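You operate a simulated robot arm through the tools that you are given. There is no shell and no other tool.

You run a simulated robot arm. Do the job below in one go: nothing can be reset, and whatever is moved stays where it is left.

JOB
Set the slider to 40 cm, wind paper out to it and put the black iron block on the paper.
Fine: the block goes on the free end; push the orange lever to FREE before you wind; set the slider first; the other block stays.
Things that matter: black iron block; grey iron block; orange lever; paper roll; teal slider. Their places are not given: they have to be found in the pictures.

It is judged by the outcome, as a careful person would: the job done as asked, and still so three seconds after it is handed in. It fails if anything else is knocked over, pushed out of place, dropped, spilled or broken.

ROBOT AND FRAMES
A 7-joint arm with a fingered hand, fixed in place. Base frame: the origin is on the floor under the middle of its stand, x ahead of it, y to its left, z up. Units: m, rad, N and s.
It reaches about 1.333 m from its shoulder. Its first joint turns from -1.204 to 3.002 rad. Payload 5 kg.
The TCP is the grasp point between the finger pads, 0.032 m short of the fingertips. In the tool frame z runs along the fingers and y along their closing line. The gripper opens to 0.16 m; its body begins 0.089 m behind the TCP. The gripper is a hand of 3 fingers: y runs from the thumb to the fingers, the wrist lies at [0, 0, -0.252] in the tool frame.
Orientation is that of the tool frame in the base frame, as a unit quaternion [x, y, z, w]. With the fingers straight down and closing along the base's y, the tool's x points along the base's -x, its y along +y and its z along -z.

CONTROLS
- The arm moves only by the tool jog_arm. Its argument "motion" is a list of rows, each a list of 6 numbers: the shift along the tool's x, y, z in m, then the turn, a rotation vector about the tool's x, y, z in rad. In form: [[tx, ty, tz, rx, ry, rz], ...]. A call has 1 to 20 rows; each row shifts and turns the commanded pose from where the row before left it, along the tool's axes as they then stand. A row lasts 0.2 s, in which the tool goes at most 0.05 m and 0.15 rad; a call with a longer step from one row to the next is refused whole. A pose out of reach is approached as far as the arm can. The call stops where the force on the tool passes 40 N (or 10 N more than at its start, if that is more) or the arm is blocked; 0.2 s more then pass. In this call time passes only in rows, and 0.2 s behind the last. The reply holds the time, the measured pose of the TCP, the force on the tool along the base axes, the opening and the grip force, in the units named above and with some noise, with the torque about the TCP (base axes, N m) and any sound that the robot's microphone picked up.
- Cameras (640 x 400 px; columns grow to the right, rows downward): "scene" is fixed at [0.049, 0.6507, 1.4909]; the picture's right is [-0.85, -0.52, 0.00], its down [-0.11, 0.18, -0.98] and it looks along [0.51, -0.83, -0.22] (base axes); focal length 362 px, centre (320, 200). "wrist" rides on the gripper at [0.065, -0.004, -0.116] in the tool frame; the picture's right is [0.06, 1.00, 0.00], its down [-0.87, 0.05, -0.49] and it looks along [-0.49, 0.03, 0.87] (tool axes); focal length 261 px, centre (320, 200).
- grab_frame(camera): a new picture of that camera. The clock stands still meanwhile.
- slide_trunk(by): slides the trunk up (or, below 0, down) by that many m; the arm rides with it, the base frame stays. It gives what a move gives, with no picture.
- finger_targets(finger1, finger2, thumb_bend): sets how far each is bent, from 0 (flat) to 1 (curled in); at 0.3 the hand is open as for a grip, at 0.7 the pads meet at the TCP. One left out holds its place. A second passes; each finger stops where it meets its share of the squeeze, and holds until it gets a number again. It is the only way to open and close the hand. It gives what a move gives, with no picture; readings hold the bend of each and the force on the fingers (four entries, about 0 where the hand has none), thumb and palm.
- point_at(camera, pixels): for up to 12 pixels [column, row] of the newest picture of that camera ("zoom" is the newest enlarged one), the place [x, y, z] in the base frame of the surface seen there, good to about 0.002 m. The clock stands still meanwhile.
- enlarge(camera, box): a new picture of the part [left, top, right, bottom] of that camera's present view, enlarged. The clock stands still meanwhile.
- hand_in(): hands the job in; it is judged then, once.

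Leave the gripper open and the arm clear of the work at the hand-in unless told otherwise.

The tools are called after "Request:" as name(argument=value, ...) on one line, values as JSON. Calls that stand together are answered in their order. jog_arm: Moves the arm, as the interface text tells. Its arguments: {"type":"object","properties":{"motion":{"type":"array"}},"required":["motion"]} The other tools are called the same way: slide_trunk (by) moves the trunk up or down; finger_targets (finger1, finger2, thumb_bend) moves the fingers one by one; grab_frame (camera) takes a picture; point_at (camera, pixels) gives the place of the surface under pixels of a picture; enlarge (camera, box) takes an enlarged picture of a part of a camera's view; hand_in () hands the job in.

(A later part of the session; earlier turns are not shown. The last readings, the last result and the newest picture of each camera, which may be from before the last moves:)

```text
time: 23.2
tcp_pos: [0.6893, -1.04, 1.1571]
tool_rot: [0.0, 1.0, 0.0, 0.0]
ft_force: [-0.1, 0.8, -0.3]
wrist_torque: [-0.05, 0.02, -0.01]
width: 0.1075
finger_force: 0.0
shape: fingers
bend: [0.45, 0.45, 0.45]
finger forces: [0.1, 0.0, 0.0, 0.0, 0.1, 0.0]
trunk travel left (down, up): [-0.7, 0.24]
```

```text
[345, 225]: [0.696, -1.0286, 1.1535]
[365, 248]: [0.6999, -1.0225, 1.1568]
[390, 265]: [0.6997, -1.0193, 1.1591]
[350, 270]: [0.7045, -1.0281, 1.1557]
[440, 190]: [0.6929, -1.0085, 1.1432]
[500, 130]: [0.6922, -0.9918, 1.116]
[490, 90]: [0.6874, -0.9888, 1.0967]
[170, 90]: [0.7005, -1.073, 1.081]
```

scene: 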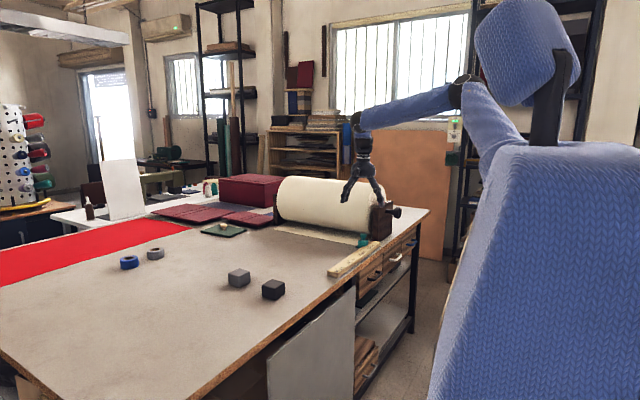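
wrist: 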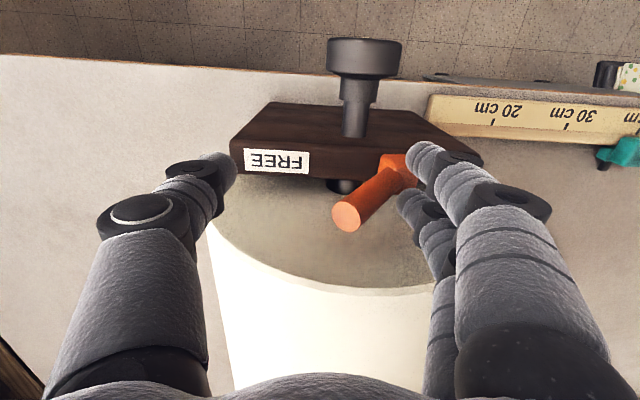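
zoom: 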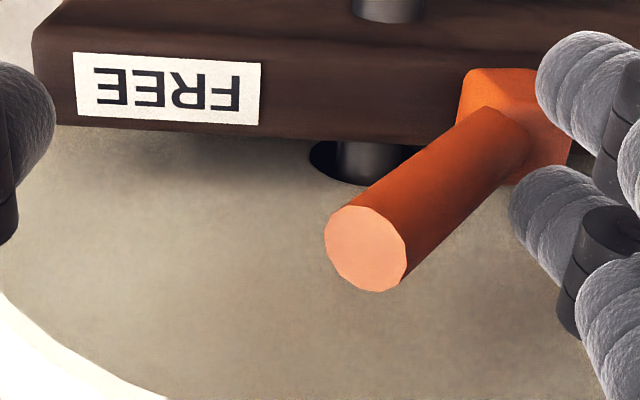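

The lever rests at its FREE stop (it only sprang back 4 mm from 20 N load). Now I raise the hand off the lever, and retreat to x≈0.43 to look at the knob for its exact axis.

Request:
jog_arm(motion=[[0, 0, -0.025, 0, 0, 0], [0, 0, -0.04, 0, 0, 0], [0, 0, -0.04, 0, 0, 0], [0.04, 0.005, 0, 0, 0, 0], [0.045, 0.005, 0, 0, 0, 0], [0.045, 0.005, 0, 0, 0, 0], [0.045, 0.005, 0, 0, 0, 0], [0.045, 0.005, 0, 0, 0, 0], [0.04, 0.005, 0, 0, 0, 0]])

Request:
grab_frame(camera="wrist")

Request:
enlarge(camera="wrist", box=[220, 190, 420, 315])

Request:
grab_frame(camera="scene")

```text
time: 25.2
tcp_pos: [0.4274, -1.0107, 1.2638]
tool_rot: [0.0, 1.0, 0.0, 0.001]
ft_force: [-0.6, 0.0, 0.0]
wrist_torque: [-0.01, -0.06, -0.03]
width: 0.1074
finger_force: 0.1
shape: fingers
bend: [0.45, 0.45, 0.45]
finger forces: [0.1, 0.1, 0.1, 0.0, 0.0, 0.1]
trunk travel left (down, up): [-0.7, 0.24]
```

```text
taken
```

wrist: 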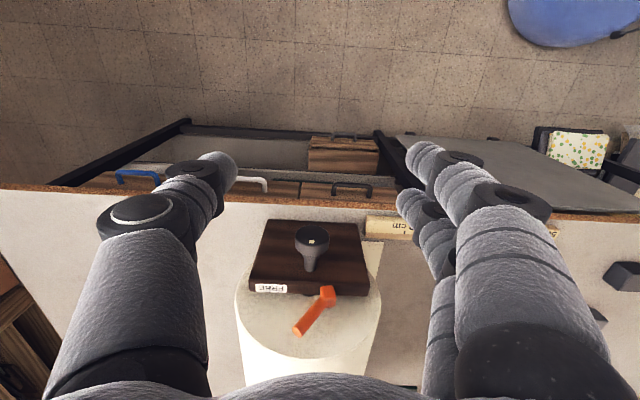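

```text
3.20 times, centred on (320, 252) of wrist
```

zoom: 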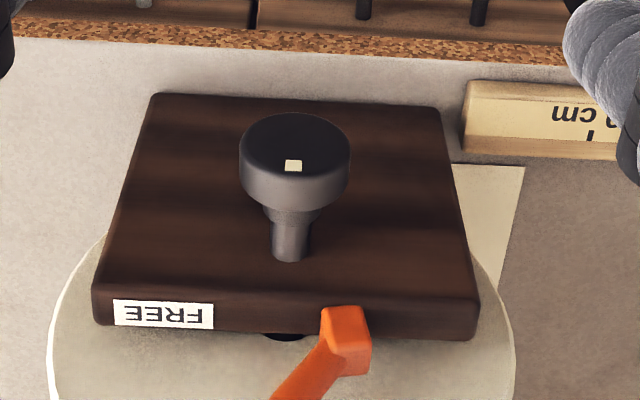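

```text
taken
```

scene: 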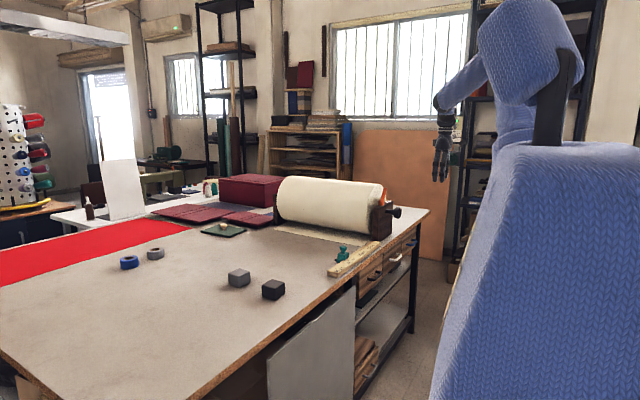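

The knob's face has a white mark at zoom (293,166), helpful to track turning. I measure the knob's edges to find its axis and radius.

Request:
point_at(camera="zoom", pixels=[[295, 145], [244, 150], [346, 150], [295, 120], [293, 166], [295, 180], [295, 200], [292, 240], [250, 185], [340, 185], [490, 190], [275, 215]])

```text
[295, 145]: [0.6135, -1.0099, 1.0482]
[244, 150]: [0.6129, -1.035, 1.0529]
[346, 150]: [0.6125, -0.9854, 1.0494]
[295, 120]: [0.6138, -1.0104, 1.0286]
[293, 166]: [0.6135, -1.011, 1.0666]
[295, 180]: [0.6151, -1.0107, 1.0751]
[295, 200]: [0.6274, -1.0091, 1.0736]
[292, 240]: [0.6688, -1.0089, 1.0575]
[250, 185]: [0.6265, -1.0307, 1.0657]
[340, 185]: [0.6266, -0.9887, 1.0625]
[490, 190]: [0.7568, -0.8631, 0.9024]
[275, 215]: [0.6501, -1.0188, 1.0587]
```

The knob's axis is at y≈-1.010, z≈1.050, radius ≈26 mm, front face at x≈0.613. Now I tilt the hand in free air so the fingers point along +x (11 small turns about tool y).

Request:
jog_arm(motion=[[0, 0, 0, 0, -0.1428, 0], [0, 0, 0, 0, -0.1428, 0], [0, 0, 0, 0, -0.1428, 0], [0, 0, 0, 0, -0.1428, 0], [0, 0, 0, 0, -0.1428, 0], [0, 0, 0, 0, -0.1428, 0], [0, 0, 0, 0, -0.1428, 0], [0, 0, 0, 0, -0.1428, 0], [0, 0, 0, 0, -0.1428, 0], [0, 0, 0, 0, -0.1428, 0], [0, 0, 0, 0, -0.1428, 0]])

Request:
grab_frame(camera="wrist")

Request:
grab_frame(camera="scene")

```text
time: 27.6
tcp_pos: [0.4293, -1.0111, 1.2615]
tool_rot: [0.0, 0.707, 0.0, 0.708]
ft_force: [0.4, 0.6, -0.8]
wrist_torque: [0.02, -0.05, 0.06]
width: 0.1073
finger_force: 0.0
shape: fingers
bend: [0.45, 0.45, 0.45]
finger forces: [0.0, 0.1, 0.0, 0.0, 0.0, 0.1]
trunk travel left (down, up): [-0.7, 0.24]
```

```text
taken
```

wrist: 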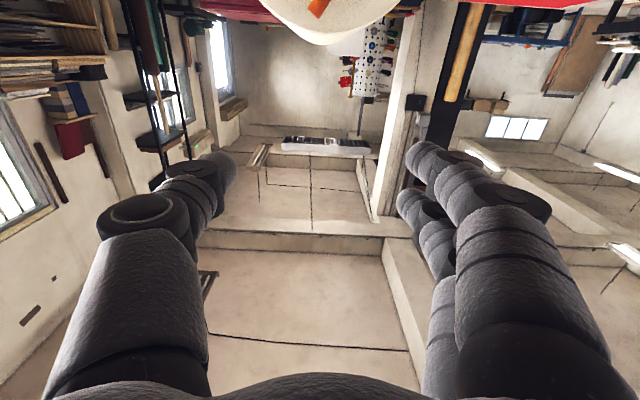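

```text
taken
```

scene: 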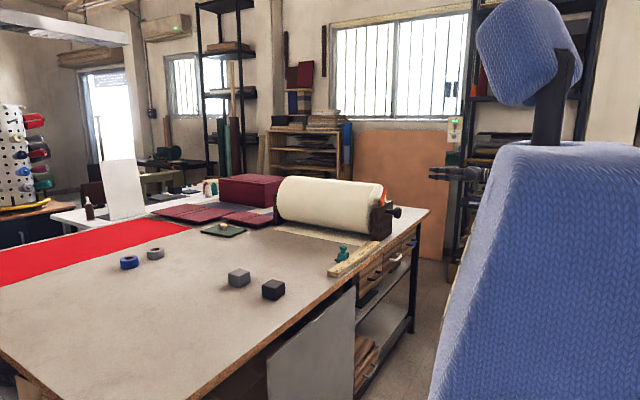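

The hand now points along +x. Before gripping I test in free air how far the wrist can roll: +2.5 rad about the tool axis.

Request:
jog_arm(motion=[[0, 0, 0, 0, 0, 0.147], [0, 0, 0, 0, 0, 0.147], [0, 0, 0, 0, 0, 0.147], [0, 0, 0, 0, 0, 0.147], [0, 0, 0, 0, 0, 0.147], [0, 0, 0, 0, 0, 0.147], [0, 0, 0, 0, 0, 0.147], [0, 0, 0, 0, 0, 0.147], [0, 0, 0, 0, 0, 0.147], [0, 0, 0, 0, 0, 0.147], [0, 0, 0, 0, 0, 0.147], [0, 0, 0, 0, 0, 0.147], [0, 0, 0, 0, 0, 0.147], [0, 0, 0, 0, 0, 0.147], [0, 0, 0, 0, 0, 0.147], [0, 0, 0, 0, 0, 0.147], [0, 0, 0, 0, 0, 0.147]])

Request:
grab_frame(camera="wrist")

```text
time: 31.2
tcp_pos: [0.4285, -1.0085, 1.262]
tool_rot: [0.671, 0.223, 0.671, 0.223]
ft_force: [0.3, 0.8, 0.1]
wrist_torque: [-0.03, 0.03, -0.02]
width: 0.1073
finger_force: 0.1
shape: fingers
bend: [0.45, 0.45, 0.45]
finger forces: [0.1, 0.1, 0.0, 0.1, 0.0, 0.0]
trunk travel left (down, up): [-0.7, 0.24]
```

```text
taken
```

wrist: 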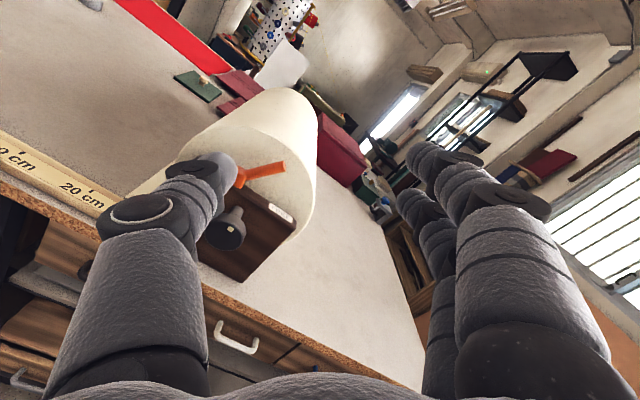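

The wrist rolls the whole 2.5 rad freely. I roll back to the start (tool x down, tool y along +y) and start lowering toward the knob's height, still at x≈0.43.

Request:
jog_arm(motion=[[0, 0, 0, 0, 0, -0.147], [0, 0, 0, 0, 0, -0.147], [0, 0, 0, 0, 0, -0.147], [0, 0, 0, 0, 0, -0.147], [0, 0, 0, 0, 0, -0.147], [0, 0, 0, 0, 0, -0.147], [0, 0, 0, 0, 0, -0.147], [0, 0, 0, 0, 0, -0.147], [0, 0, 0, 0, 0, -0.147], [0, 0, 0, 0, 0, -0.147], [0, 0, 0, 0, 0, -0.147], [0, 0, 0, 0, 0, -0.147], [0, 0, 0, 0, 0, -0.147], [0, 0, 0, 0, 0, -0.147], [0, 0, 0, 0, 0, -0.147], [0, 0, 0, 0, 0, -0.147], [0, 0, 0, 0, 0, -0.147], [0.045, 0, 0, 0, 0, 0], [0.045, 0, 0, 0, 0, 0], [0.045, 0, 0, 0, 0, 0]])

Request:
jog_arm(motion=[[0.04, 0, 0, 0, 0, 0], [0.037, 0, 0, 0, 0, 0]])

Request:
finger_targets(finger1=0.42, finger2=0.42, thumb_bend=0.42)

Request:
grab_frame(camera="wrist")

Request:
grab_frame(camera="scene")

```text
time: 35.4
tcp_pos: [0.4298, -1.0116, 1.1242]
tool_rot: [0.0, 0.708, 0.001, 0.706]
ft_force: [0.2, 0.4, -1.1]
wrist_torque: [0.0, -0.02, 0.05]
width: 0.1074
finger_force: 0.2
shape: fingers
bend: [0.45, 0.45, 0.45]
finger forces: [0.0, 0.0, 0.0, 0.0, 0.0, 0.0]
trunk travel left (down, up): [-0.7, 0.24]
```

```text
time: 36.0
tcp_pos: [0.43, -1.0095, 1.0481]
tool_rot: [0.0, 0.707, 0.0, 0.707]
ft_force: [-0.6, -0.4, 0.2]
wrist_torque: [0.0, -0.02, -0.07]
width: 0.1072
finger_force: 0.0
shape: fingers
bend: [0.45, 0.45, 0.45]
finger forces: [0.0, 0.0, 0.0, 0.0, 0.1, 0.1]
trunk travel left (down, up): [-0.7, 0.24]
```

```text
time: 37.0
tcp_pos: [0.4312, -1.0079, 1.0485]
tool_rot: [0.0, 0.707, 0.0, 0.707]
ft_force: [0.5, 0.7, 0.2]
wrist_torque: [-0.03, 0.02, 0.0]
width: 0.1195
finger_force: 0.1
shape: fingers
bend: [0.42, 0.42, 0.42]
finger forces: [0.0, 0.0, 0.0, 0.0, 0.0, 0.1]
trunk travel left (down, up): [-0.7, 0.24]
```

```text
taken
```

wrist: 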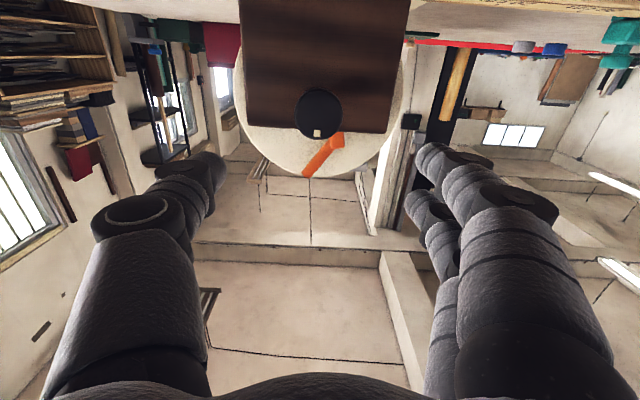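

```text
taken
```

scene: 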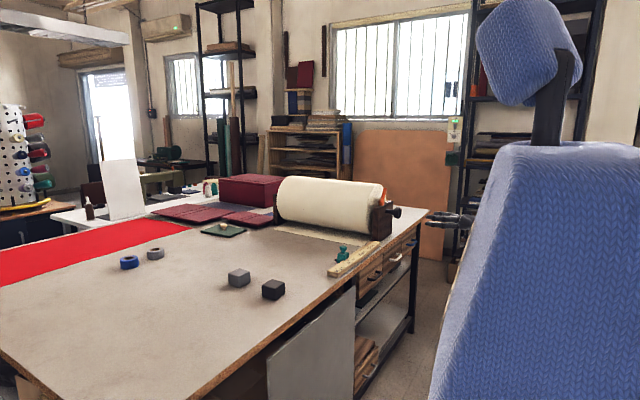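

The knob is straight ahead at (318,113). I measure its rim to check alignment with the tool axis (TCP y≈-1.0085, z≈1.0485).

Request:
enlarge(camera="wrist", box=[278, 78, 358, 148])

Request:
point_at(camera="wrist", pixels=[[318, 113], [296, 113], [340, 113], [318, 91], [318, 136], [317, 132]])

```text
5.71 times, centred on (318, 113) of wrist
```

zoom: 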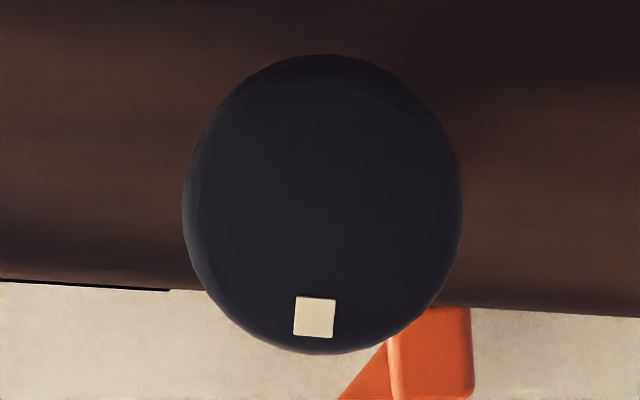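

```text
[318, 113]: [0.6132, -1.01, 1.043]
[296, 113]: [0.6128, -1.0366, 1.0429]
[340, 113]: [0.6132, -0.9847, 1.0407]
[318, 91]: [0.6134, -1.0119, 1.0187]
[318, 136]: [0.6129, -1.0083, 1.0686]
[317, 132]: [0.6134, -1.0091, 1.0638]
```

The knob's axis is at y≈-1.010, z≈1.048 — the hand is aligned within about 2 mm. I advance 19 cm along +x so the pads come level with the knob's rim (TCP x≈0.621, tips ≈0.653, short of the stand at 0.67).

Request:
jog_arm(motion=[[0, -0.001, 0.04, 0, 0, 0], [0, 0, 0.045, 0, 0, 0], [0, 0, 0.045, 0, 0, 0], [0, 0, 0.035, 0, 0, 0], [0, 0, 0.025, 0, 0, 0]])

Request:
grab_frame(camera="wrist")

Request:
enlarge(camera="scene", box=[360, 165, 460, 265])

```text
time: 38.2
tcp_pos: [0.619, -1.0112, 1.0515]
tool_rot: [0.0, 0.708, 0.0, 0.706]
ft_force: [0.7, 0.3, -0.3]
wrist_torque: [-0.01, -0.02, -0.03]
width: 0.1192
finger_force: 0.0
shape: fingers
bend: [0.42, 0.42, 0.42]
finger forces: [0.0, 0.0, 0.1, 0.0, 0.1, 0.1]
trunk travel left (down, up): [-0.7, 0.24]
```

```text
taken
```

wrist: 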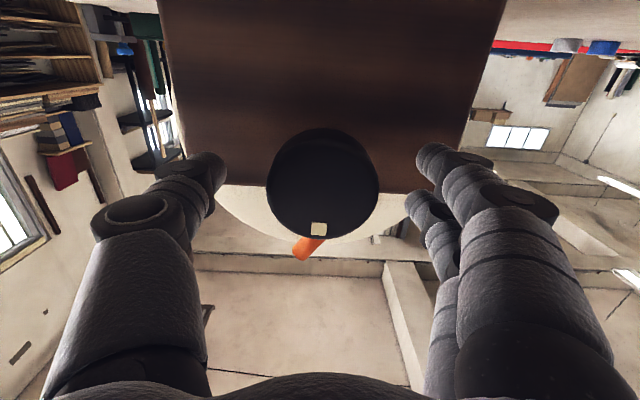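

```text
4.00 times, centred on (410, 215) of scene
```

zoom: 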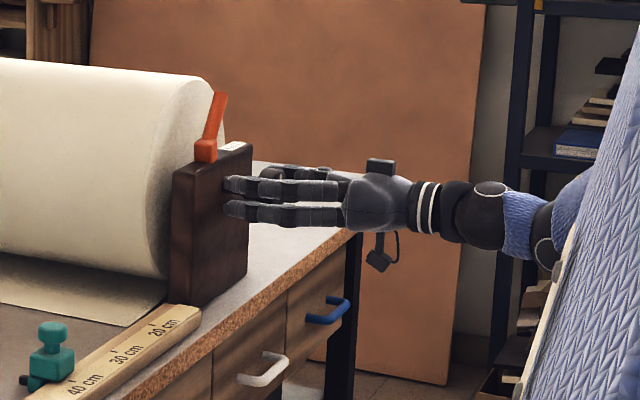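

Hand and knob are lined up but the knob's face looks slightly low relative to the image centre (320,200). I measure its rim again up close to fine-tune.

Request:
enlarge(camera="wrist", box=[240, 110, 400, 260])

Request:
point_at(camera="wrist", pixels=[[322, 237], [322, 232], [318, 229], [322, 195], [322, 165], [322, 155], [322, 145], [322, 135], [270, 190], [374, 190], [280, 160], [365, 160]])

```text
2.67 times, centred on (320, 185) of wrist
```

zoom: 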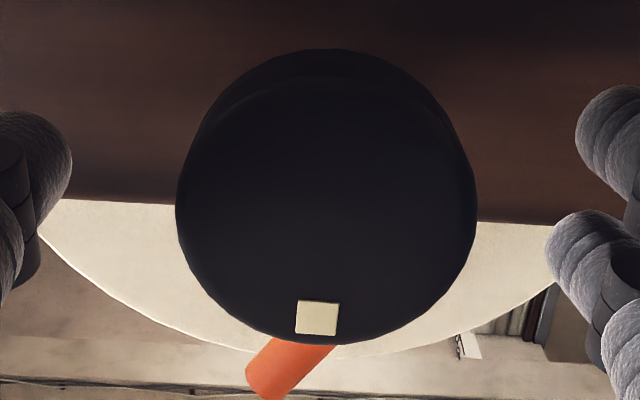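

```text
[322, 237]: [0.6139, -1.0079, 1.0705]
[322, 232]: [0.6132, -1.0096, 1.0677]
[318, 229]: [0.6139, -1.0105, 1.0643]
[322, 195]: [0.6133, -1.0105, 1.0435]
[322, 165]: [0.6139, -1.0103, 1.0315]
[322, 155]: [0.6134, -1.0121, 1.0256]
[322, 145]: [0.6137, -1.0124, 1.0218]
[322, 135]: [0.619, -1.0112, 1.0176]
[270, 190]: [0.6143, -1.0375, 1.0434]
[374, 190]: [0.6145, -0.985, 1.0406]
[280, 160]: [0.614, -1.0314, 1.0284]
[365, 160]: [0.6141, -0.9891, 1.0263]
```

The axis is at about y=-1.011, z=1.046, so I shift 4 mm down (tool +x) and then close the fingers softly on the rim.

Request:
jog_arm(motion=[[0.004, 0, 0, 0, 0, 0]])

Request:
finger_targets(finger1=0.57, finger2=0.57, thumb_bend=0.57)

Request:
grab_frame(camera="wrist")

```text
time: 38.6
tcp_pos: [0.6198, -1.0104, 1.0477]
tool_rot: [0.0, 0.707, -0.001, 0.707]
ft_force: [0.4, -0.2, 0.6]
wrist_torque: [-0.01, -0.02, 0.0]
width: 0.1199
finger_force: 0.0
shape: fingers
bend: [0.42, 0.42, 0.42]
finger forces: [0.1, 0.1, 0.1, 0.1, 0.1, 0.1]
trunk travel left (down, up): [-0.7, 0.24]
```

```text
time: 39.6
tcp_pos: [0.6187, -1.011, 1.0472]
tool_rot: [0.0, 0.707, 0.0, 0.707]
ft_force: [-0.3, 0.0, -1.1]
wrist_torque: [0.02, 0.03, -0.01]
width: 0.0635
finger_force: 0.0
shape: fingers
bend: [0.56, 0.56, 0.56]
finger forces: [0.0, 0.0, 0.0, 0.0, 0.0, 0.0]
trunk travel left (down, up): [-0.7, 0.24]
```

```text
taken
```

wrist: 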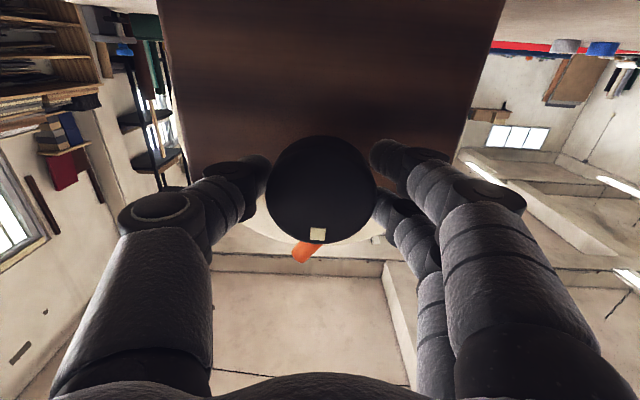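

The fingers are just around the rim without touching. I close further to grip.

Request:
finger_targets(finger1=0.64, finger2=0.64, thumb_bend=0.64)

Request:
grab_frame(camera="wrist")

```text
time: 40.6
tcp_pos: [0.6187, -1.0108, 1.0475]
tool_rot: [0.001, 0.707, -0.001, 0.707]
ft_force: [4.6, -4.7, 2.6]
wrist_torque: [-0.03, -0.01, -0.04]
width: 0.0473
finger_force: 7.8
shape: fingers
bend: [0.61, 0.62, 0.61]
finger forces: [2.8, 2.3, 0.1, 0.0, 10.3, 0.0]
trunk travel left (down, up): [-0.7, 0.24]
```

```text
taken
```

wrist: 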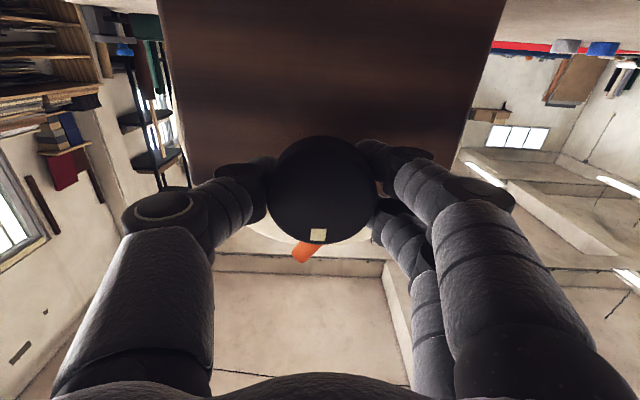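

Gripped, but the thumb presses 10 N against only 5 N from the fingers. I increase the fingers' bend to balance.

Request:
finger_targets(finger1=0.68, finger2=0.68, thumb_bend=0.65)

```text
time: 41.6
tcp_pos: [0.62, -1.0109, 1.0472]
tool_rot: [0.0, 0.707, 0.0, 0.707]
ft_force: [6.7, -0.4, 2.0]
wrist_torque: [-0.03, -0.04, -0.14]
width: 0.0462
finger_force: 13.0
shape: fingers
bend: [0.63, 0.63, 0.62]
finger forces: [7.2, 6.4, 0.0, 0.0, 12.1, 0.0]
trunk travel left (down, up): [-0.7, 0.24]
```

Balanced grip now (13.6 N vs 12.1 N). I turn +0.25 rad about the knob axis (bottom of the roll moving toward +y) and check that roll and paper follow.

Request:
jog_arm(motion=[[0, 0, 0, 0, 0, 0.05], [0, 0, 0, 0, 0, 0.1], [0, 0, 0, 0, 0, 0.1]])

Request:
grab_frame(camera="wrist")

Request:
enlarge(camera="scene", box=[260, 160, 440, 290])

```text
time: 42.4
tcp_pos: [0.6194, -1.0097, 1.0468]
tool_rot: [0.09, 0.701, 0.088, 0.702]
ft_force: [8.0, -1.8, 7.0]
wrist_torque: [0.14, -0.08, -0.16]
width: 0.0462
finger_force: 13.1
shape: fingers
bend: [0.63, 0.63, 0.62]
finger forces: [6.8, 8.0, 0.1, 0.0, 12.2, 0.0]
trunk travel left (down, up): [-0.7, 0.24]
```

```text
taken
```

wrist: 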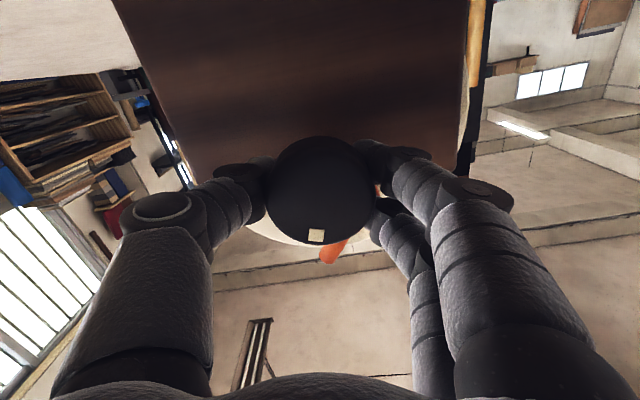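

```text
3.08 times, centred on (350, 225) of scene
```

zoom: 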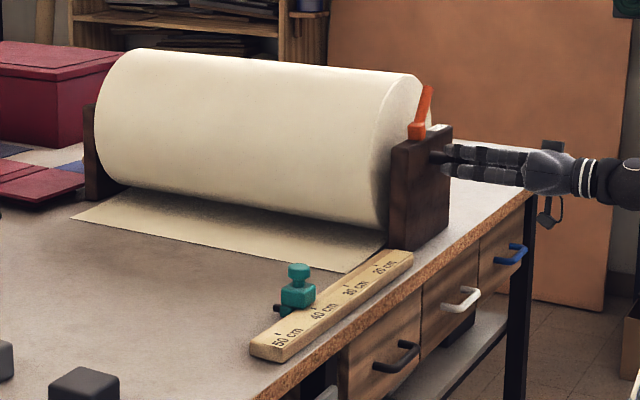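

The white mark turns with the hand and the paper's free edge has moved out (zoom edge from (72,217) to (350,272)). I measure the edge.

Request:
point_at(camera="zoom", pixels=[[200, 240], [200, 243], [200, 246], [300, 260], [300, 263], [300, 266], [330, 268], [345, 270]])

```text
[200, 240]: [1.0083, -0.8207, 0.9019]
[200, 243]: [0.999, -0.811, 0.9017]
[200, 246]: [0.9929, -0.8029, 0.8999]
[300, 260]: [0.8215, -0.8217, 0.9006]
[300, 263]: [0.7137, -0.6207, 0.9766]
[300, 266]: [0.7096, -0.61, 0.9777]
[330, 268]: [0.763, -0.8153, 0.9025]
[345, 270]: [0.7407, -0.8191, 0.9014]
```

The edge is at y≈-0.815: it moved about 34 mm for 0.25 rad. I continue turning 0.8 rad at an easy pace.

Request:
jog_arm(motion=[[0, 0, 0, 0, 0, 0.1], [0, 0, 0, 0, 0, 0.1], [0, 0, 0, 0, 0, 0.1], [0, 0, 0, 0, 0, 0.1], [0, 0, 0, 0, 0, 0.1], [0, 0, 0, 0, 0, 0.1], [0, 0, 0, 0, 0, 0.1], [0, 0, 0, 0, 0, 0.1]])

Request:
grab_frame(camera="wrist")

Request:
enlarge(camera="scene", box=[260, 160, 440, 290])

```text
time: 44.2
tcp_pos: [0.6185, -1.0111, 1.0458]
tool_rot: [0.355, 0.612, 0.355, 0.612]
ft_force: [12.9, -12.2, 11.0]
wrist_torque: [0.15, -0.01, -0.22]
width: 0.0462
finger_force: 15.4
shape: fingers
bend: [0.63, 0.63, 0.62]
finger forces: [7.4, 11.4, 0.0, 0.0, 11.2, 0.0]
trunk travel left (down, up): [-0.7, 0.24]
```

```text
taken
```

wrist: 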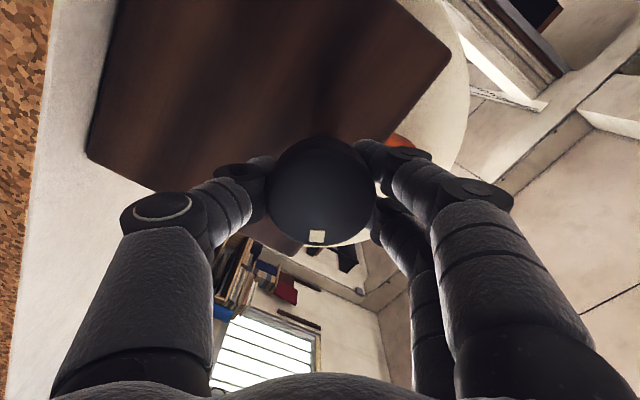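

```text
3.08 times, centred on (350, 225) of scene
```

zoom: 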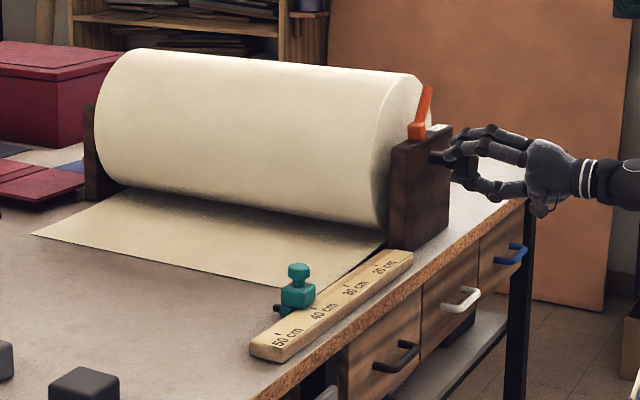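

It keeps feeding out, though side forces are up to about 12 N from small misalignment. I measure the edge and will correct the hand by ~1–2 mm.

Request:
point_at(camera="zoom", pixels=[[150, 254], [150, 257], [150, 260], [220, 268], [220, 271], [220, 274], [270, 277], [270, 281]])

Request:
enlarge(camera="scene", box=[260, 225, 360, 275])

```text
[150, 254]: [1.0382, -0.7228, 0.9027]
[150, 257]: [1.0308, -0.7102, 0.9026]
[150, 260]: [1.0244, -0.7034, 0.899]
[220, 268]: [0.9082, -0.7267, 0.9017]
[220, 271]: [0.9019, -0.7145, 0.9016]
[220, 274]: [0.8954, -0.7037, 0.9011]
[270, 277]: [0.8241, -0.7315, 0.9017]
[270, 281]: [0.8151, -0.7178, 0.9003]
```

```text
6.40 times, centred on (310, 250) of scene
```

zoom: 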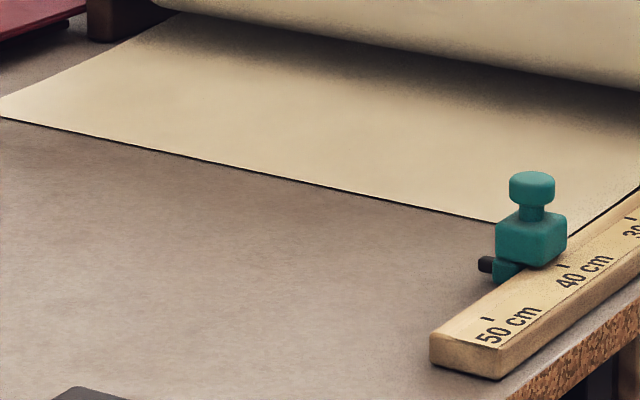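

Request:
point_at(camera="zoom", pixels=[[200, 155], [200, 158], [200, 162], [300, 178], [300, 181], [300, 185], [400, 198], [400, 202], [400, 206], [485, 265]])

```text
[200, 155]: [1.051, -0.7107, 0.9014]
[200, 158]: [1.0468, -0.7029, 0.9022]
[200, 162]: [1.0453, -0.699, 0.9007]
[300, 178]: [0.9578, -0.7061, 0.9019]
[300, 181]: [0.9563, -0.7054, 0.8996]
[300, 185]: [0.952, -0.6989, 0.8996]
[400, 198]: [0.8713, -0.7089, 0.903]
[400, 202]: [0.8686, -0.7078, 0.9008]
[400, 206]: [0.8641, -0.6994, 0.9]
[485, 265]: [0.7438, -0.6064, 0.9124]
```

The free edge is at y≈-0.705, so about 0.137 m per rad; 0.094 m remain (≈0.68 rad). I nudge the hand by -1.5 mm y / +1.5 mm z to relieve the side force and turn 0.5 rad more.

Request:
jog_arm(motion=[[-0.002, 0.0005, 0.001, 0, 0, 0], [0, 0, 0, 0, 0, 0.1], [0, 0, 0, 0, 0, 0.1], [0, 0, 0, 0, 0, 0.1], [0, 0, 0, 0, 0, 0.1], [0, 0, 0, 0, 0, 0.1]])

Request:
grab_frame(camera="wrist")

Request:
enlarge(camera="scene", box=[260, 225, 360, 275])

```text
time: 45.6
tcp_pos: [0.6209, -1.0121, 1.0462]
tool_rot: [0.496, 0.505, 0.495, 0.504]
ft_force: [-0.2, 1.4, -3.9]
wrist_torque: [0.1, 0.21, 0.0]
width: 0.0451
finger_force: 12.1
shape: fingers
bend: [0.64, 0.64, 0.62]
finger forces: [5.5, 5.7, 0.1, 0.0, 12.9, 0.0]
trunk travel left (down, up): [-0.7, 0.24]
```

```text
taken
```

wrist: 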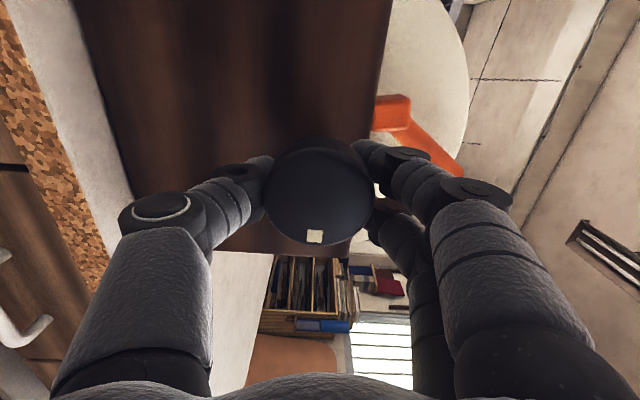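

```text
6.40 times, centred on (310, 250) of scene
```

zoom: 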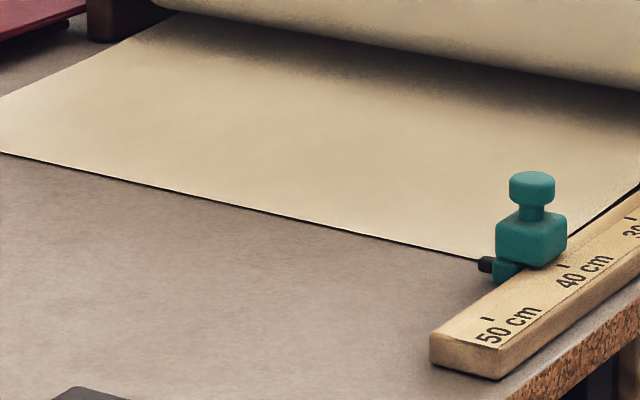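

Forces relaxed. The edge is now close to the slider's pin (485,264 in zoom). I measure.

Request:
point_at(camera="zoom", pixels=[[200, 193], [200, 196], [200, 200], [300, 216], [300, 219], [300, 223], [400, 237], [400, 240], [400, 244], [450, 249], [450, 254], [485, 265]])

```text
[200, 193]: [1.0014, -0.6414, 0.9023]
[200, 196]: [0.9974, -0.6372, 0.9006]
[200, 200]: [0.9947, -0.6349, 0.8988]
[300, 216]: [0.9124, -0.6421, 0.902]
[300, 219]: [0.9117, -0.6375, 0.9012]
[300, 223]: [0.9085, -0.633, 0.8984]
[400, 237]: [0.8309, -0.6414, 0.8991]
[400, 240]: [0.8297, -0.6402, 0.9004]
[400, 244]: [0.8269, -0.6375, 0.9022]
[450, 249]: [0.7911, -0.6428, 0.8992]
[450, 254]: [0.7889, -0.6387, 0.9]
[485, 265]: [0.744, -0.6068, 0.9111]
```

The edge is at y≈-0.637; 27 mm remain (≈0.20 rad). I turn 0.17 rad and measure again.

Request:
jog_arm(motion=[[0, 0, 0, 0, 0, 0.06], [0, 0, 0, 0, 0, 0.06], [0, 0, 0, 0, 0, 0.05]])

Request:
enlarge(camera="scene", box=[270, 225, 370, 285])

```text
time: 46.4
tcp_pos: [0.6216, -1.0115, 1.0471]
tool_rot: [0.537, 0.462, 0.535, 0.461]
ft_force: [0.2, 2.7, -5.8]
wrist_torque: [0.11, 0.23, 0.05]
width: 0.0451
finger_force: 12.1
shape: fingers
bend: [0.64, 0.64, 0.62]
finger forces: [5.4, 5.2, 0.0, 0.0, 13.7, 0.1]
trunk travel left (down, up): [-0.7, 0.24]
```

```text
6.40 times, centred on (320, 255) of scene
```

zoom: 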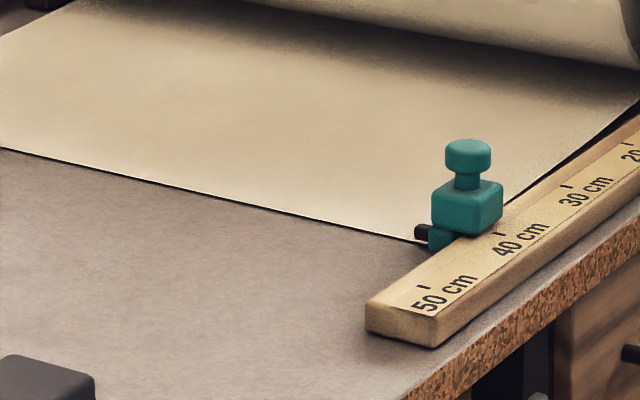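

Request:
point_at(camera="zoom", pixels=[[100, 168], [100, 171], [100, 175], [200, 188], [200, 191], [200, 195], [300, 211], [300, 214], [300, 218], [400, 235], [400, 239], [422, 230]])

```text
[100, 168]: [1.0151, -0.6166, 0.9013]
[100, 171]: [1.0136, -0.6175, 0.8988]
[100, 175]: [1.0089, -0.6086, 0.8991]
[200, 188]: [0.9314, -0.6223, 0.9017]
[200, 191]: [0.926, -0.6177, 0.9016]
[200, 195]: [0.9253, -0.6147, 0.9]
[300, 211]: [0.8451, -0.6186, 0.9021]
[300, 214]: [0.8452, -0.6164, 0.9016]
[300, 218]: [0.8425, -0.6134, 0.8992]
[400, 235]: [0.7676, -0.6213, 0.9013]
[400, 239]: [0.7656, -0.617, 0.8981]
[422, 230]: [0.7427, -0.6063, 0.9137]
```

The edge is at y≈-0.6165; about 6 mm to go. I turn a last 0.045 rad.

Request:
jog_arm(motion=[[0, 0, 0, 0, 0, 0.045]])

Request:
enlarge(camera="scene", box=[290, 235, 370, 285])

```text
time: 46.8
tcp_pos: [0.6198, -1.0111, 1.0456]
tool_rot: [0.547, 0.449, 0.546, 0.448]
ft_force: [0.3, 2.6, -5.6]
wrist_torque: [0.09, 0.24, 0.1]
width: 0.0451
finger_force: 12.4
shape: fingers
bend: [0.64, 0.64, 0.62]
finger forces: [5.8, 5.3, 0.0, 0.0, 13.6, 0.1]
trunk travel left (down, up): [-0.7, 0.24]
```

```text
8.00 times, centred on (330, 260) of scene
```

zoom: 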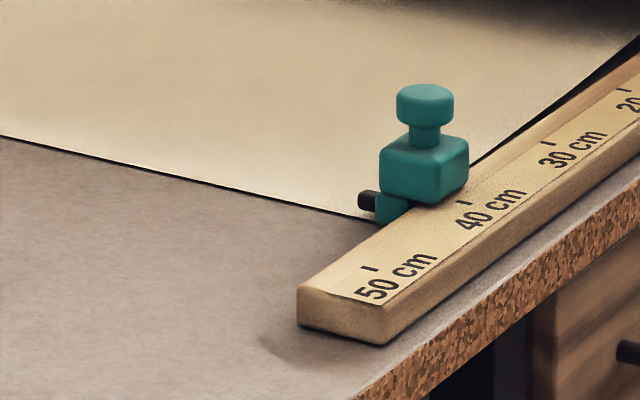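

Request:
point_at(camera="zoom", pixels=[[100, 157], [100, 160], [100, 164], [200, 180], [200, 183], [200, 187], [300, 203], [300, 206], [300, 210], [350, 215], [350, 219], [368, 200]])

```text
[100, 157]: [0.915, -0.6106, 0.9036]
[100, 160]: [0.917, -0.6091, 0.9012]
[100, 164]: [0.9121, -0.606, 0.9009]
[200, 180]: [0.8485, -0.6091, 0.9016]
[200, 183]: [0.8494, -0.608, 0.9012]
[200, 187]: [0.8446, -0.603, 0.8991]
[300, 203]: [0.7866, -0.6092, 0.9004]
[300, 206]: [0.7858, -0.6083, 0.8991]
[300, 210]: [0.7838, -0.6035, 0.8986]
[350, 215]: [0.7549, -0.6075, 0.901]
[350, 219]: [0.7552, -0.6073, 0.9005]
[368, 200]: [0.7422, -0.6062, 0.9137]
```

The edge is at y≈-0.608, level with the slider's pin (-0.606 to -0.615). Now I release the knob by opening the fingers evenly and watch whether the paper stays.

Request:
finger_targets(finger1=0.42, finger2=0.42, thumb_bend=0.42)

Request:
enlarge(camera="scene", box=[290, 235, 370, 285])

Request:
point_at(camera="zoom", pixels=[[100, 157], [100, 160], [100, 164], [200, 180], [200, 183], [200, 187], [300, 203], [300, 206], [300, 210], [350, 215], [350, 219], [368, 200]])

Request:
grab_frame(camera="wrist")

```text
time: 47.8
tcp_pos: [0.6198, -1.0122, 1.0461]
tool_rot: [0.546, 0.449, 0.547, 0.449]
ft_force: [-0.5, 0.4, 0.1]
wrist_torque: [-0.01, -0.02, -0.01]
width: 0.1188
finger_force: 0.1
shape: fingers
bend: [0.42, 0.42, 0.42]
finger forces: [0.1, 0.0, 0.0, 0.0, 0.0, 0.0]
trunk travel left (down, up): [-0.7, 0.24]
```

```text
8.00 times, centred on (330, 260) of scene
```

zoom: 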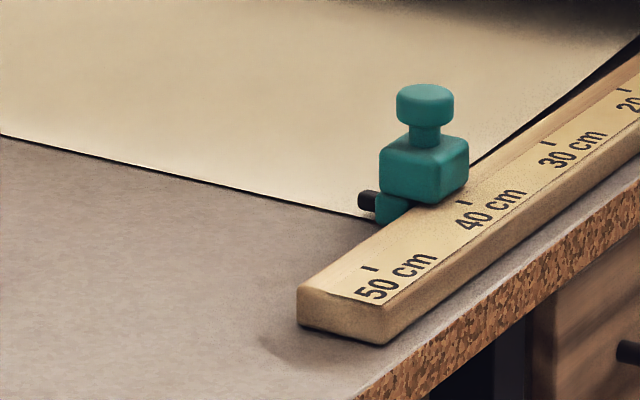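

```text
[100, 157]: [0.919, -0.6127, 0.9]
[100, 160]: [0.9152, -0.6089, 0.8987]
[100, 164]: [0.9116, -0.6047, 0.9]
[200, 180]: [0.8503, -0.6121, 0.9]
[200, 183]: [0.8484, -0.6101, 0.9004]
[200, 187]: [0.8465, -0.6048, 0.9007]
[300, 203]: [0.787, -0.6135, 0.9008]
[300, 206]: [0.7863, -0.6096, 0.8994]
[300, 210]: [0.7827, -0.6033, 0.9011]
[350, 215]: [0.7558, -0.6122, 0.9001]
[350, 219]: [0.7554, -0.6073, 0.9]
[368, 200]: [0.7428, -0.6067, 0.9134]
```

```text
taken
```

wrist: 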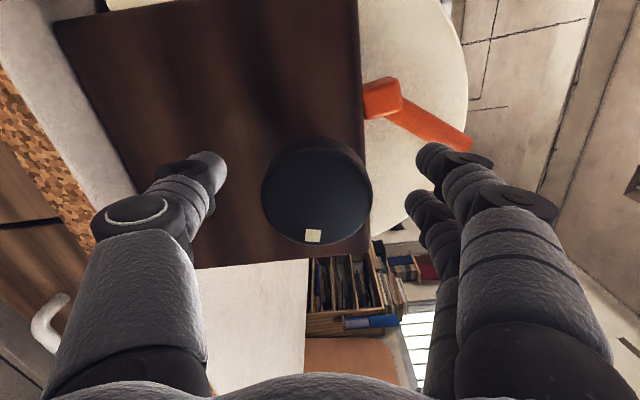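

Released; the edge drew back about 2–4 mm (to ≈-0.612). I retreat along -x and check whether it keeps creeping.

Request:
jog_arm(motion=[[0, 0, -0.03, 0, 0, 0], [0, 0, -0.045, 0, 0, 0], [0, 0, -0.045, 0, 0, 0], [0, 0, -0.045, 0, 0, 0], [0, 0, -0.03, 0, 0, 0]])

Request:
enlarge(camera="scene", box=[290, 235, 370, 285])

Request:
point_at(camera="zoom", pixels=[[100, 150], [100, 153], [100, 156], [100, 159], [200, 173], [200, 176], [200, 179], [200, 182], [300, 196], [300, 199], [300, 202], [300, 205]])

```text
time: 49.0
tcp_pos: [0.4242, -1.011, 1.0493]
tool_rot: [0.546, 0.45, 0.546, 0.448]
ft_force: [0.2, -0.6, 0.7]
wrist_torque: [0.0, 0.01, 0.0]
width: 0.1197
finger_force: 0.2
shape: fingers
bend: [0.42, 0.42, 0.42]
finger forces: [0.0, 0.1, 0.0, 0.1, 0.0, 0.0]
trunk travel left (down, up): [-0.7, 0.24]
```

```text
8.00 times, centred on (330, 260) of scene
```

zoom: 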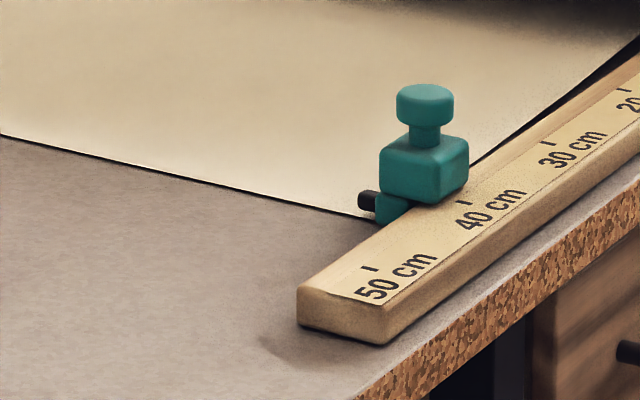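

```text
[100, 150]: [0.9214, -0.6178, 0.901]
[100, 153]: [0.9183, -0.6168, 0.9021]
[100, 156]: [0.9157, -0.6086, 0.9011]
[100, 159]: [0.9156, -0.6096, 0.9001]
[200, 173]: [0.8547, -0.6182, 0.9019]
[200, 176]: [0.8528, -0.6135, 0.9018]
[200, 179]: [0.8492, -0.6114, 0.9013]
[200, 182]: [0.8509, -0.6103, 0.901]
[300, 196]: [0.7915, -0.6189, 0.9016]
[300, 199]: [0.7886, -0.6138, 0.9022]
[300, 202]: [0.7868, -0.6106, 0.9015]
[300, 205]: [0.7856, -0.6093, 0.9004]
```

The edge line hasn't moved since: it is stable at y≈-0.610. Now the block: I look closely at both blocks.

Request:
enlarge(camera="scene", box=[215, 255, 305, 311])

Request:
point_at(camera="zoom", pixels=[[340, 195], [490, 210], [410, 180], [420, 230], [410, 190], [340, 240], [490, 260], [415, 290], [170, 80], [100, 110], [240, 120], [175, 150]])

```text
7.11 times, centred on (260, 283) of scene
```

zoom: 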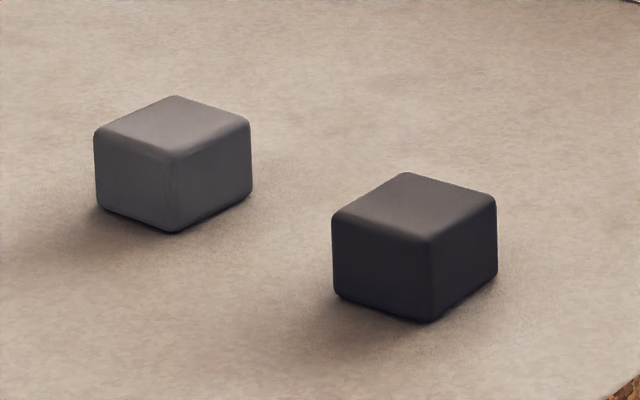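

```text
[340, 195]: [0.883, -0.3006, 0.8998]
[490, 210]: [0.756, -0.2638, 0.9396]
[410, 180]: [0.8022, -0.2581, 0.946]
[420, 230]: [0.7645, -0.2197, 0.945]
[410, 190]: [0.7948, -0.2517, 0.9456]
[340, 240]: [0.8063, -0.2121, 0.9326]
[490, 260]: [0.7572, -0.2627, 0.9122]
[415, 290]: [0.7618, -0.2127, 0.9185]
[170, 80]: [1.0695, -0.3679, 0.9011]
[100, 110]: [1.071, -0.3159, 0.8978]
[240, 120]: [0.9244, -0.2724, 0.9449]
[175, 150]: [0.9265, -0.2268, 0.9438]
```

The black block's faces are near x≈0.756…0.807 and y≈-0.264…-0.2125, top z≈0.946, squared with the base axes; the grey one starts beyond x≈0.91. I'll grip the black one closing along y. First I roll the hand back, raise it and tilt it to point down, in free air.

Request:
jog_arm(motion=[[0, 0, 0, 0, 0, -0.1471], [0, 0, 0, 0, 0, -0.1471], [0, 0, 0, 0, 0, -0.1471], [0, 0, 0, 0, 0, -0.1471], [0, 0, 0, 0, 0, -0.1471], [0, 0, 0, 0, 0, -0.1471], [0, 0, 0, 0, 0, -0.1471], [0, 0, 0, 0, 0, -0.1471], [0, 0, 0, 0, 0, -0.1471], [0, 0, 0, 0, 0, -0.1471], [0, 0, 0, 0, 0, -0.1471], [0, 0, 0, 0, 0, -0.1471], [-0.045, 0, 0, 0, 0, 0], [-0.045, 0, 0, 0, 0, 0], [-0.045, 0, 0, 0, 0, 0], [-0.045, 0, 0, 0, 0, 0], [-0.04, 0, 0, 0, 0, 0]])

Request:
jog_arm(motion=[[0, 0, 0, 0, 0.1428, 0], [0, 0, 0, 0, 0.1428, 0], [0, 0, 0, 0, 0.1428, 0], [0, 0, 0, 0, 0.1428, 0], [0, 0, 0, 0, 0.1428, 0], [0, 0, 0, 0, 0.1428, 0], [0, 0, 0, 0, 0.1428, 0], [0, 0, 0, 0, 0.1428, 0], [0, 0, 0, 0, 0.1428, 0], [0, 0, 0, 0, 0.1428, 0], [0, 0, 0, 0, 0.1428, 0]])

Request:
grab_frame(camera="scene")

```text
time: 52.6
tcp_pos: [0.4242, -1.0102, 1.2684]
tool_rot: [-0.001, 0.707, 0.0, 0.707]
ft_force: [0.4, -0.2, -0.1]
wrist_torque: [0.02, 0.03, 0.0]
width: 0.1196
finger_force: 0.1
shape: fingers
bend: [0.42, 0.42, 0.42]
finger forces: [0.0, 0.0, 0.0, 0.0, 0.0, 0.0]
trunk travel left (down, up): [-0.7, 0.24]
```

```text
time: 55.0
tcp_pos: [0.4272, -1.0113, 1.2672]
tool_rot: [0.001, 1.0, 0.001, -0.002]
ft_force: [0.8, 0.7, -1.1]
wrist_torque: [-0.05, 0.1, -0.01]
width: 0.1195
finger_force: 0.1
shape: fingers
bend: [0.42, 0.42, 0.42]
finger forces: [0.0, 0.1, 0.0, 0.0, 0.1, 0.0]
trunk travel left (down, up): [-0.7, 0.24]
```

```text
taken
```

scene: 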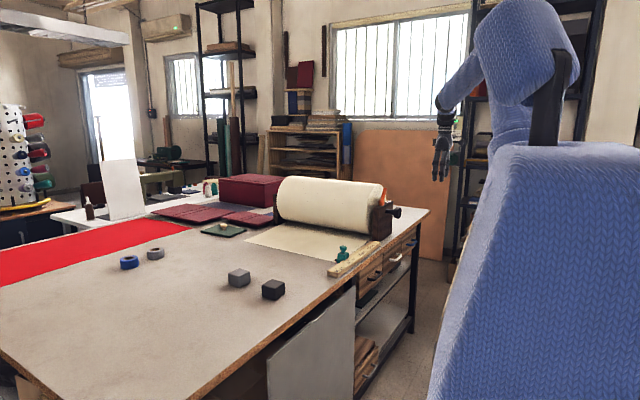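

The scene is in order: slider at 40, paper out. I carry the open hand at z≈1.27 over to the blocks, aiming for a viewpoint short of the black block, TCP ≈(0.72,-0.24,1.27).

Request:
jog_arm(motion=[[-0.0163, 0.0429, 0, 0, 0, 0], [-0.0163, 0.0429, 0, 0, 0, 0], [-0.0163, 0.0429, 0, 0, 0, 0], [-0.0163, 0.0429, 0, 0, 0, 0], [-0.0163, 0.0429, 0, 0, 0, 0], [-0.0163, 0.0429, 0, 0, 0, 0], [-0.0163, 0.0429, 0, 0, 0, 0], [-0.0163, 0.0429, 0, 0, 0, 0], [-0.0163, 0.0429, 0, 0, 0, 0], [-0.0163, 0.0429, 0, 0, 0, 0], [-0.0163, 0.0429, 0, 0, 0, 0], [-0.0163, 0.0429, 0, 0, 0, 0], [-0.0163, 0.0429, 0, 0, 0, 0], [-0.0163, 0.0429, 0, 0, 0, 0], [-0.0163, 0.0429, 0, 0, 0, 0], [-0.0163, 0.0429, 0, 0, 0, 0], [-0.0163, 0.0429, 0, 0, 0, 0], [-0.0163, 0.0429, 0, 0, 0, 0]])

Request:
grab_frame(camera="wrist")

Request:
grab_frame(camera="scene")

```text
time: 58.8
tcp_pos: [0.7192, -0.2383, 1.268]
tool_rot: [0.0, 1.0, 0.0, -0.001]
ft_force: [0.9, 0.8, -0.4]
wrist_torque: [-0.06, 0.05, -0.02]
width: 0.1197
finger_force: 0.0
shape: fingers
bend: [0.42, 0.42, 0.42]
finger forces: [0.0, 0.0, 0.0, 0.0, 0.0, 0.0]
trunk travel left (down, up): [-0.7, 0.24]
```

```text
taken
```

wrist: 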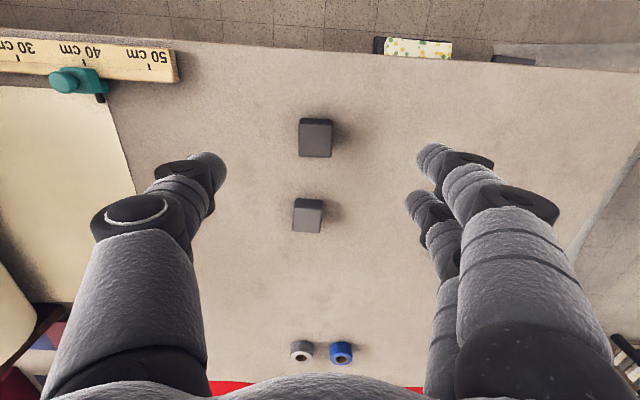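

```text
taken
```

scene: 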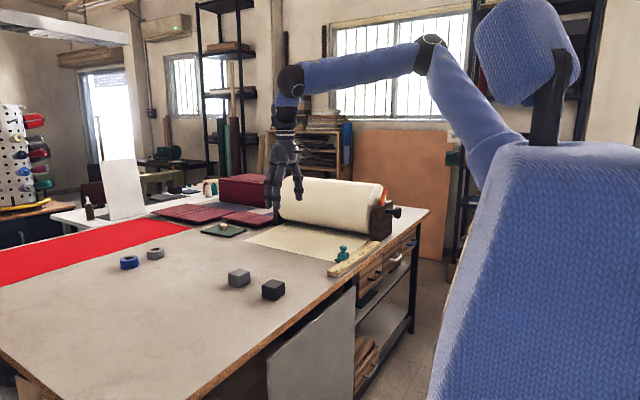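

The near block at (315,138) is the black one; the grey is at (308,215). I enlarge and measure corners of both.

Request:
enlarge(camera="wrist", box=[250, 100, 390, 250])

Request:
point_at(camera="wrist", pixels=[[301, 122], [330, 122], [301, 150], [330, 150], [315, 137], [315, 156], [296, 202], [320, 202], [296, 224], [320, 224]])

```text
2.67 times, centred on (320, 175) of wrist
```

zoom: 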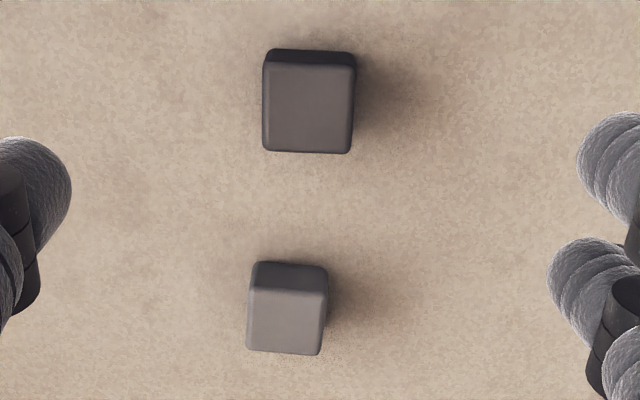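

```text
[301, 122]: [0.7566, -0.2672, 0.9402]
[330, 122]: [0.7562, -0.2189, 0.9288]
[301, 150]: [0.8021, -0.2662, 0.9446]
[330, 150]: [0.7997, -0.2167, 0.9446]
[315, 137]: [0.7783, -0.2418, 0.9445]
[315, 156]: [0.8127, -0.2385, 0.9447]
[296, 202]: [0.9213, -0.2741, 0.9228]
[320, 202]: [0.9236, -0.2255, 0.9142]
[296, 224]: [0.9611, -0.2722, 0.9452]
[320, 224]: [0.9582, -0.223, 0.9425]
```

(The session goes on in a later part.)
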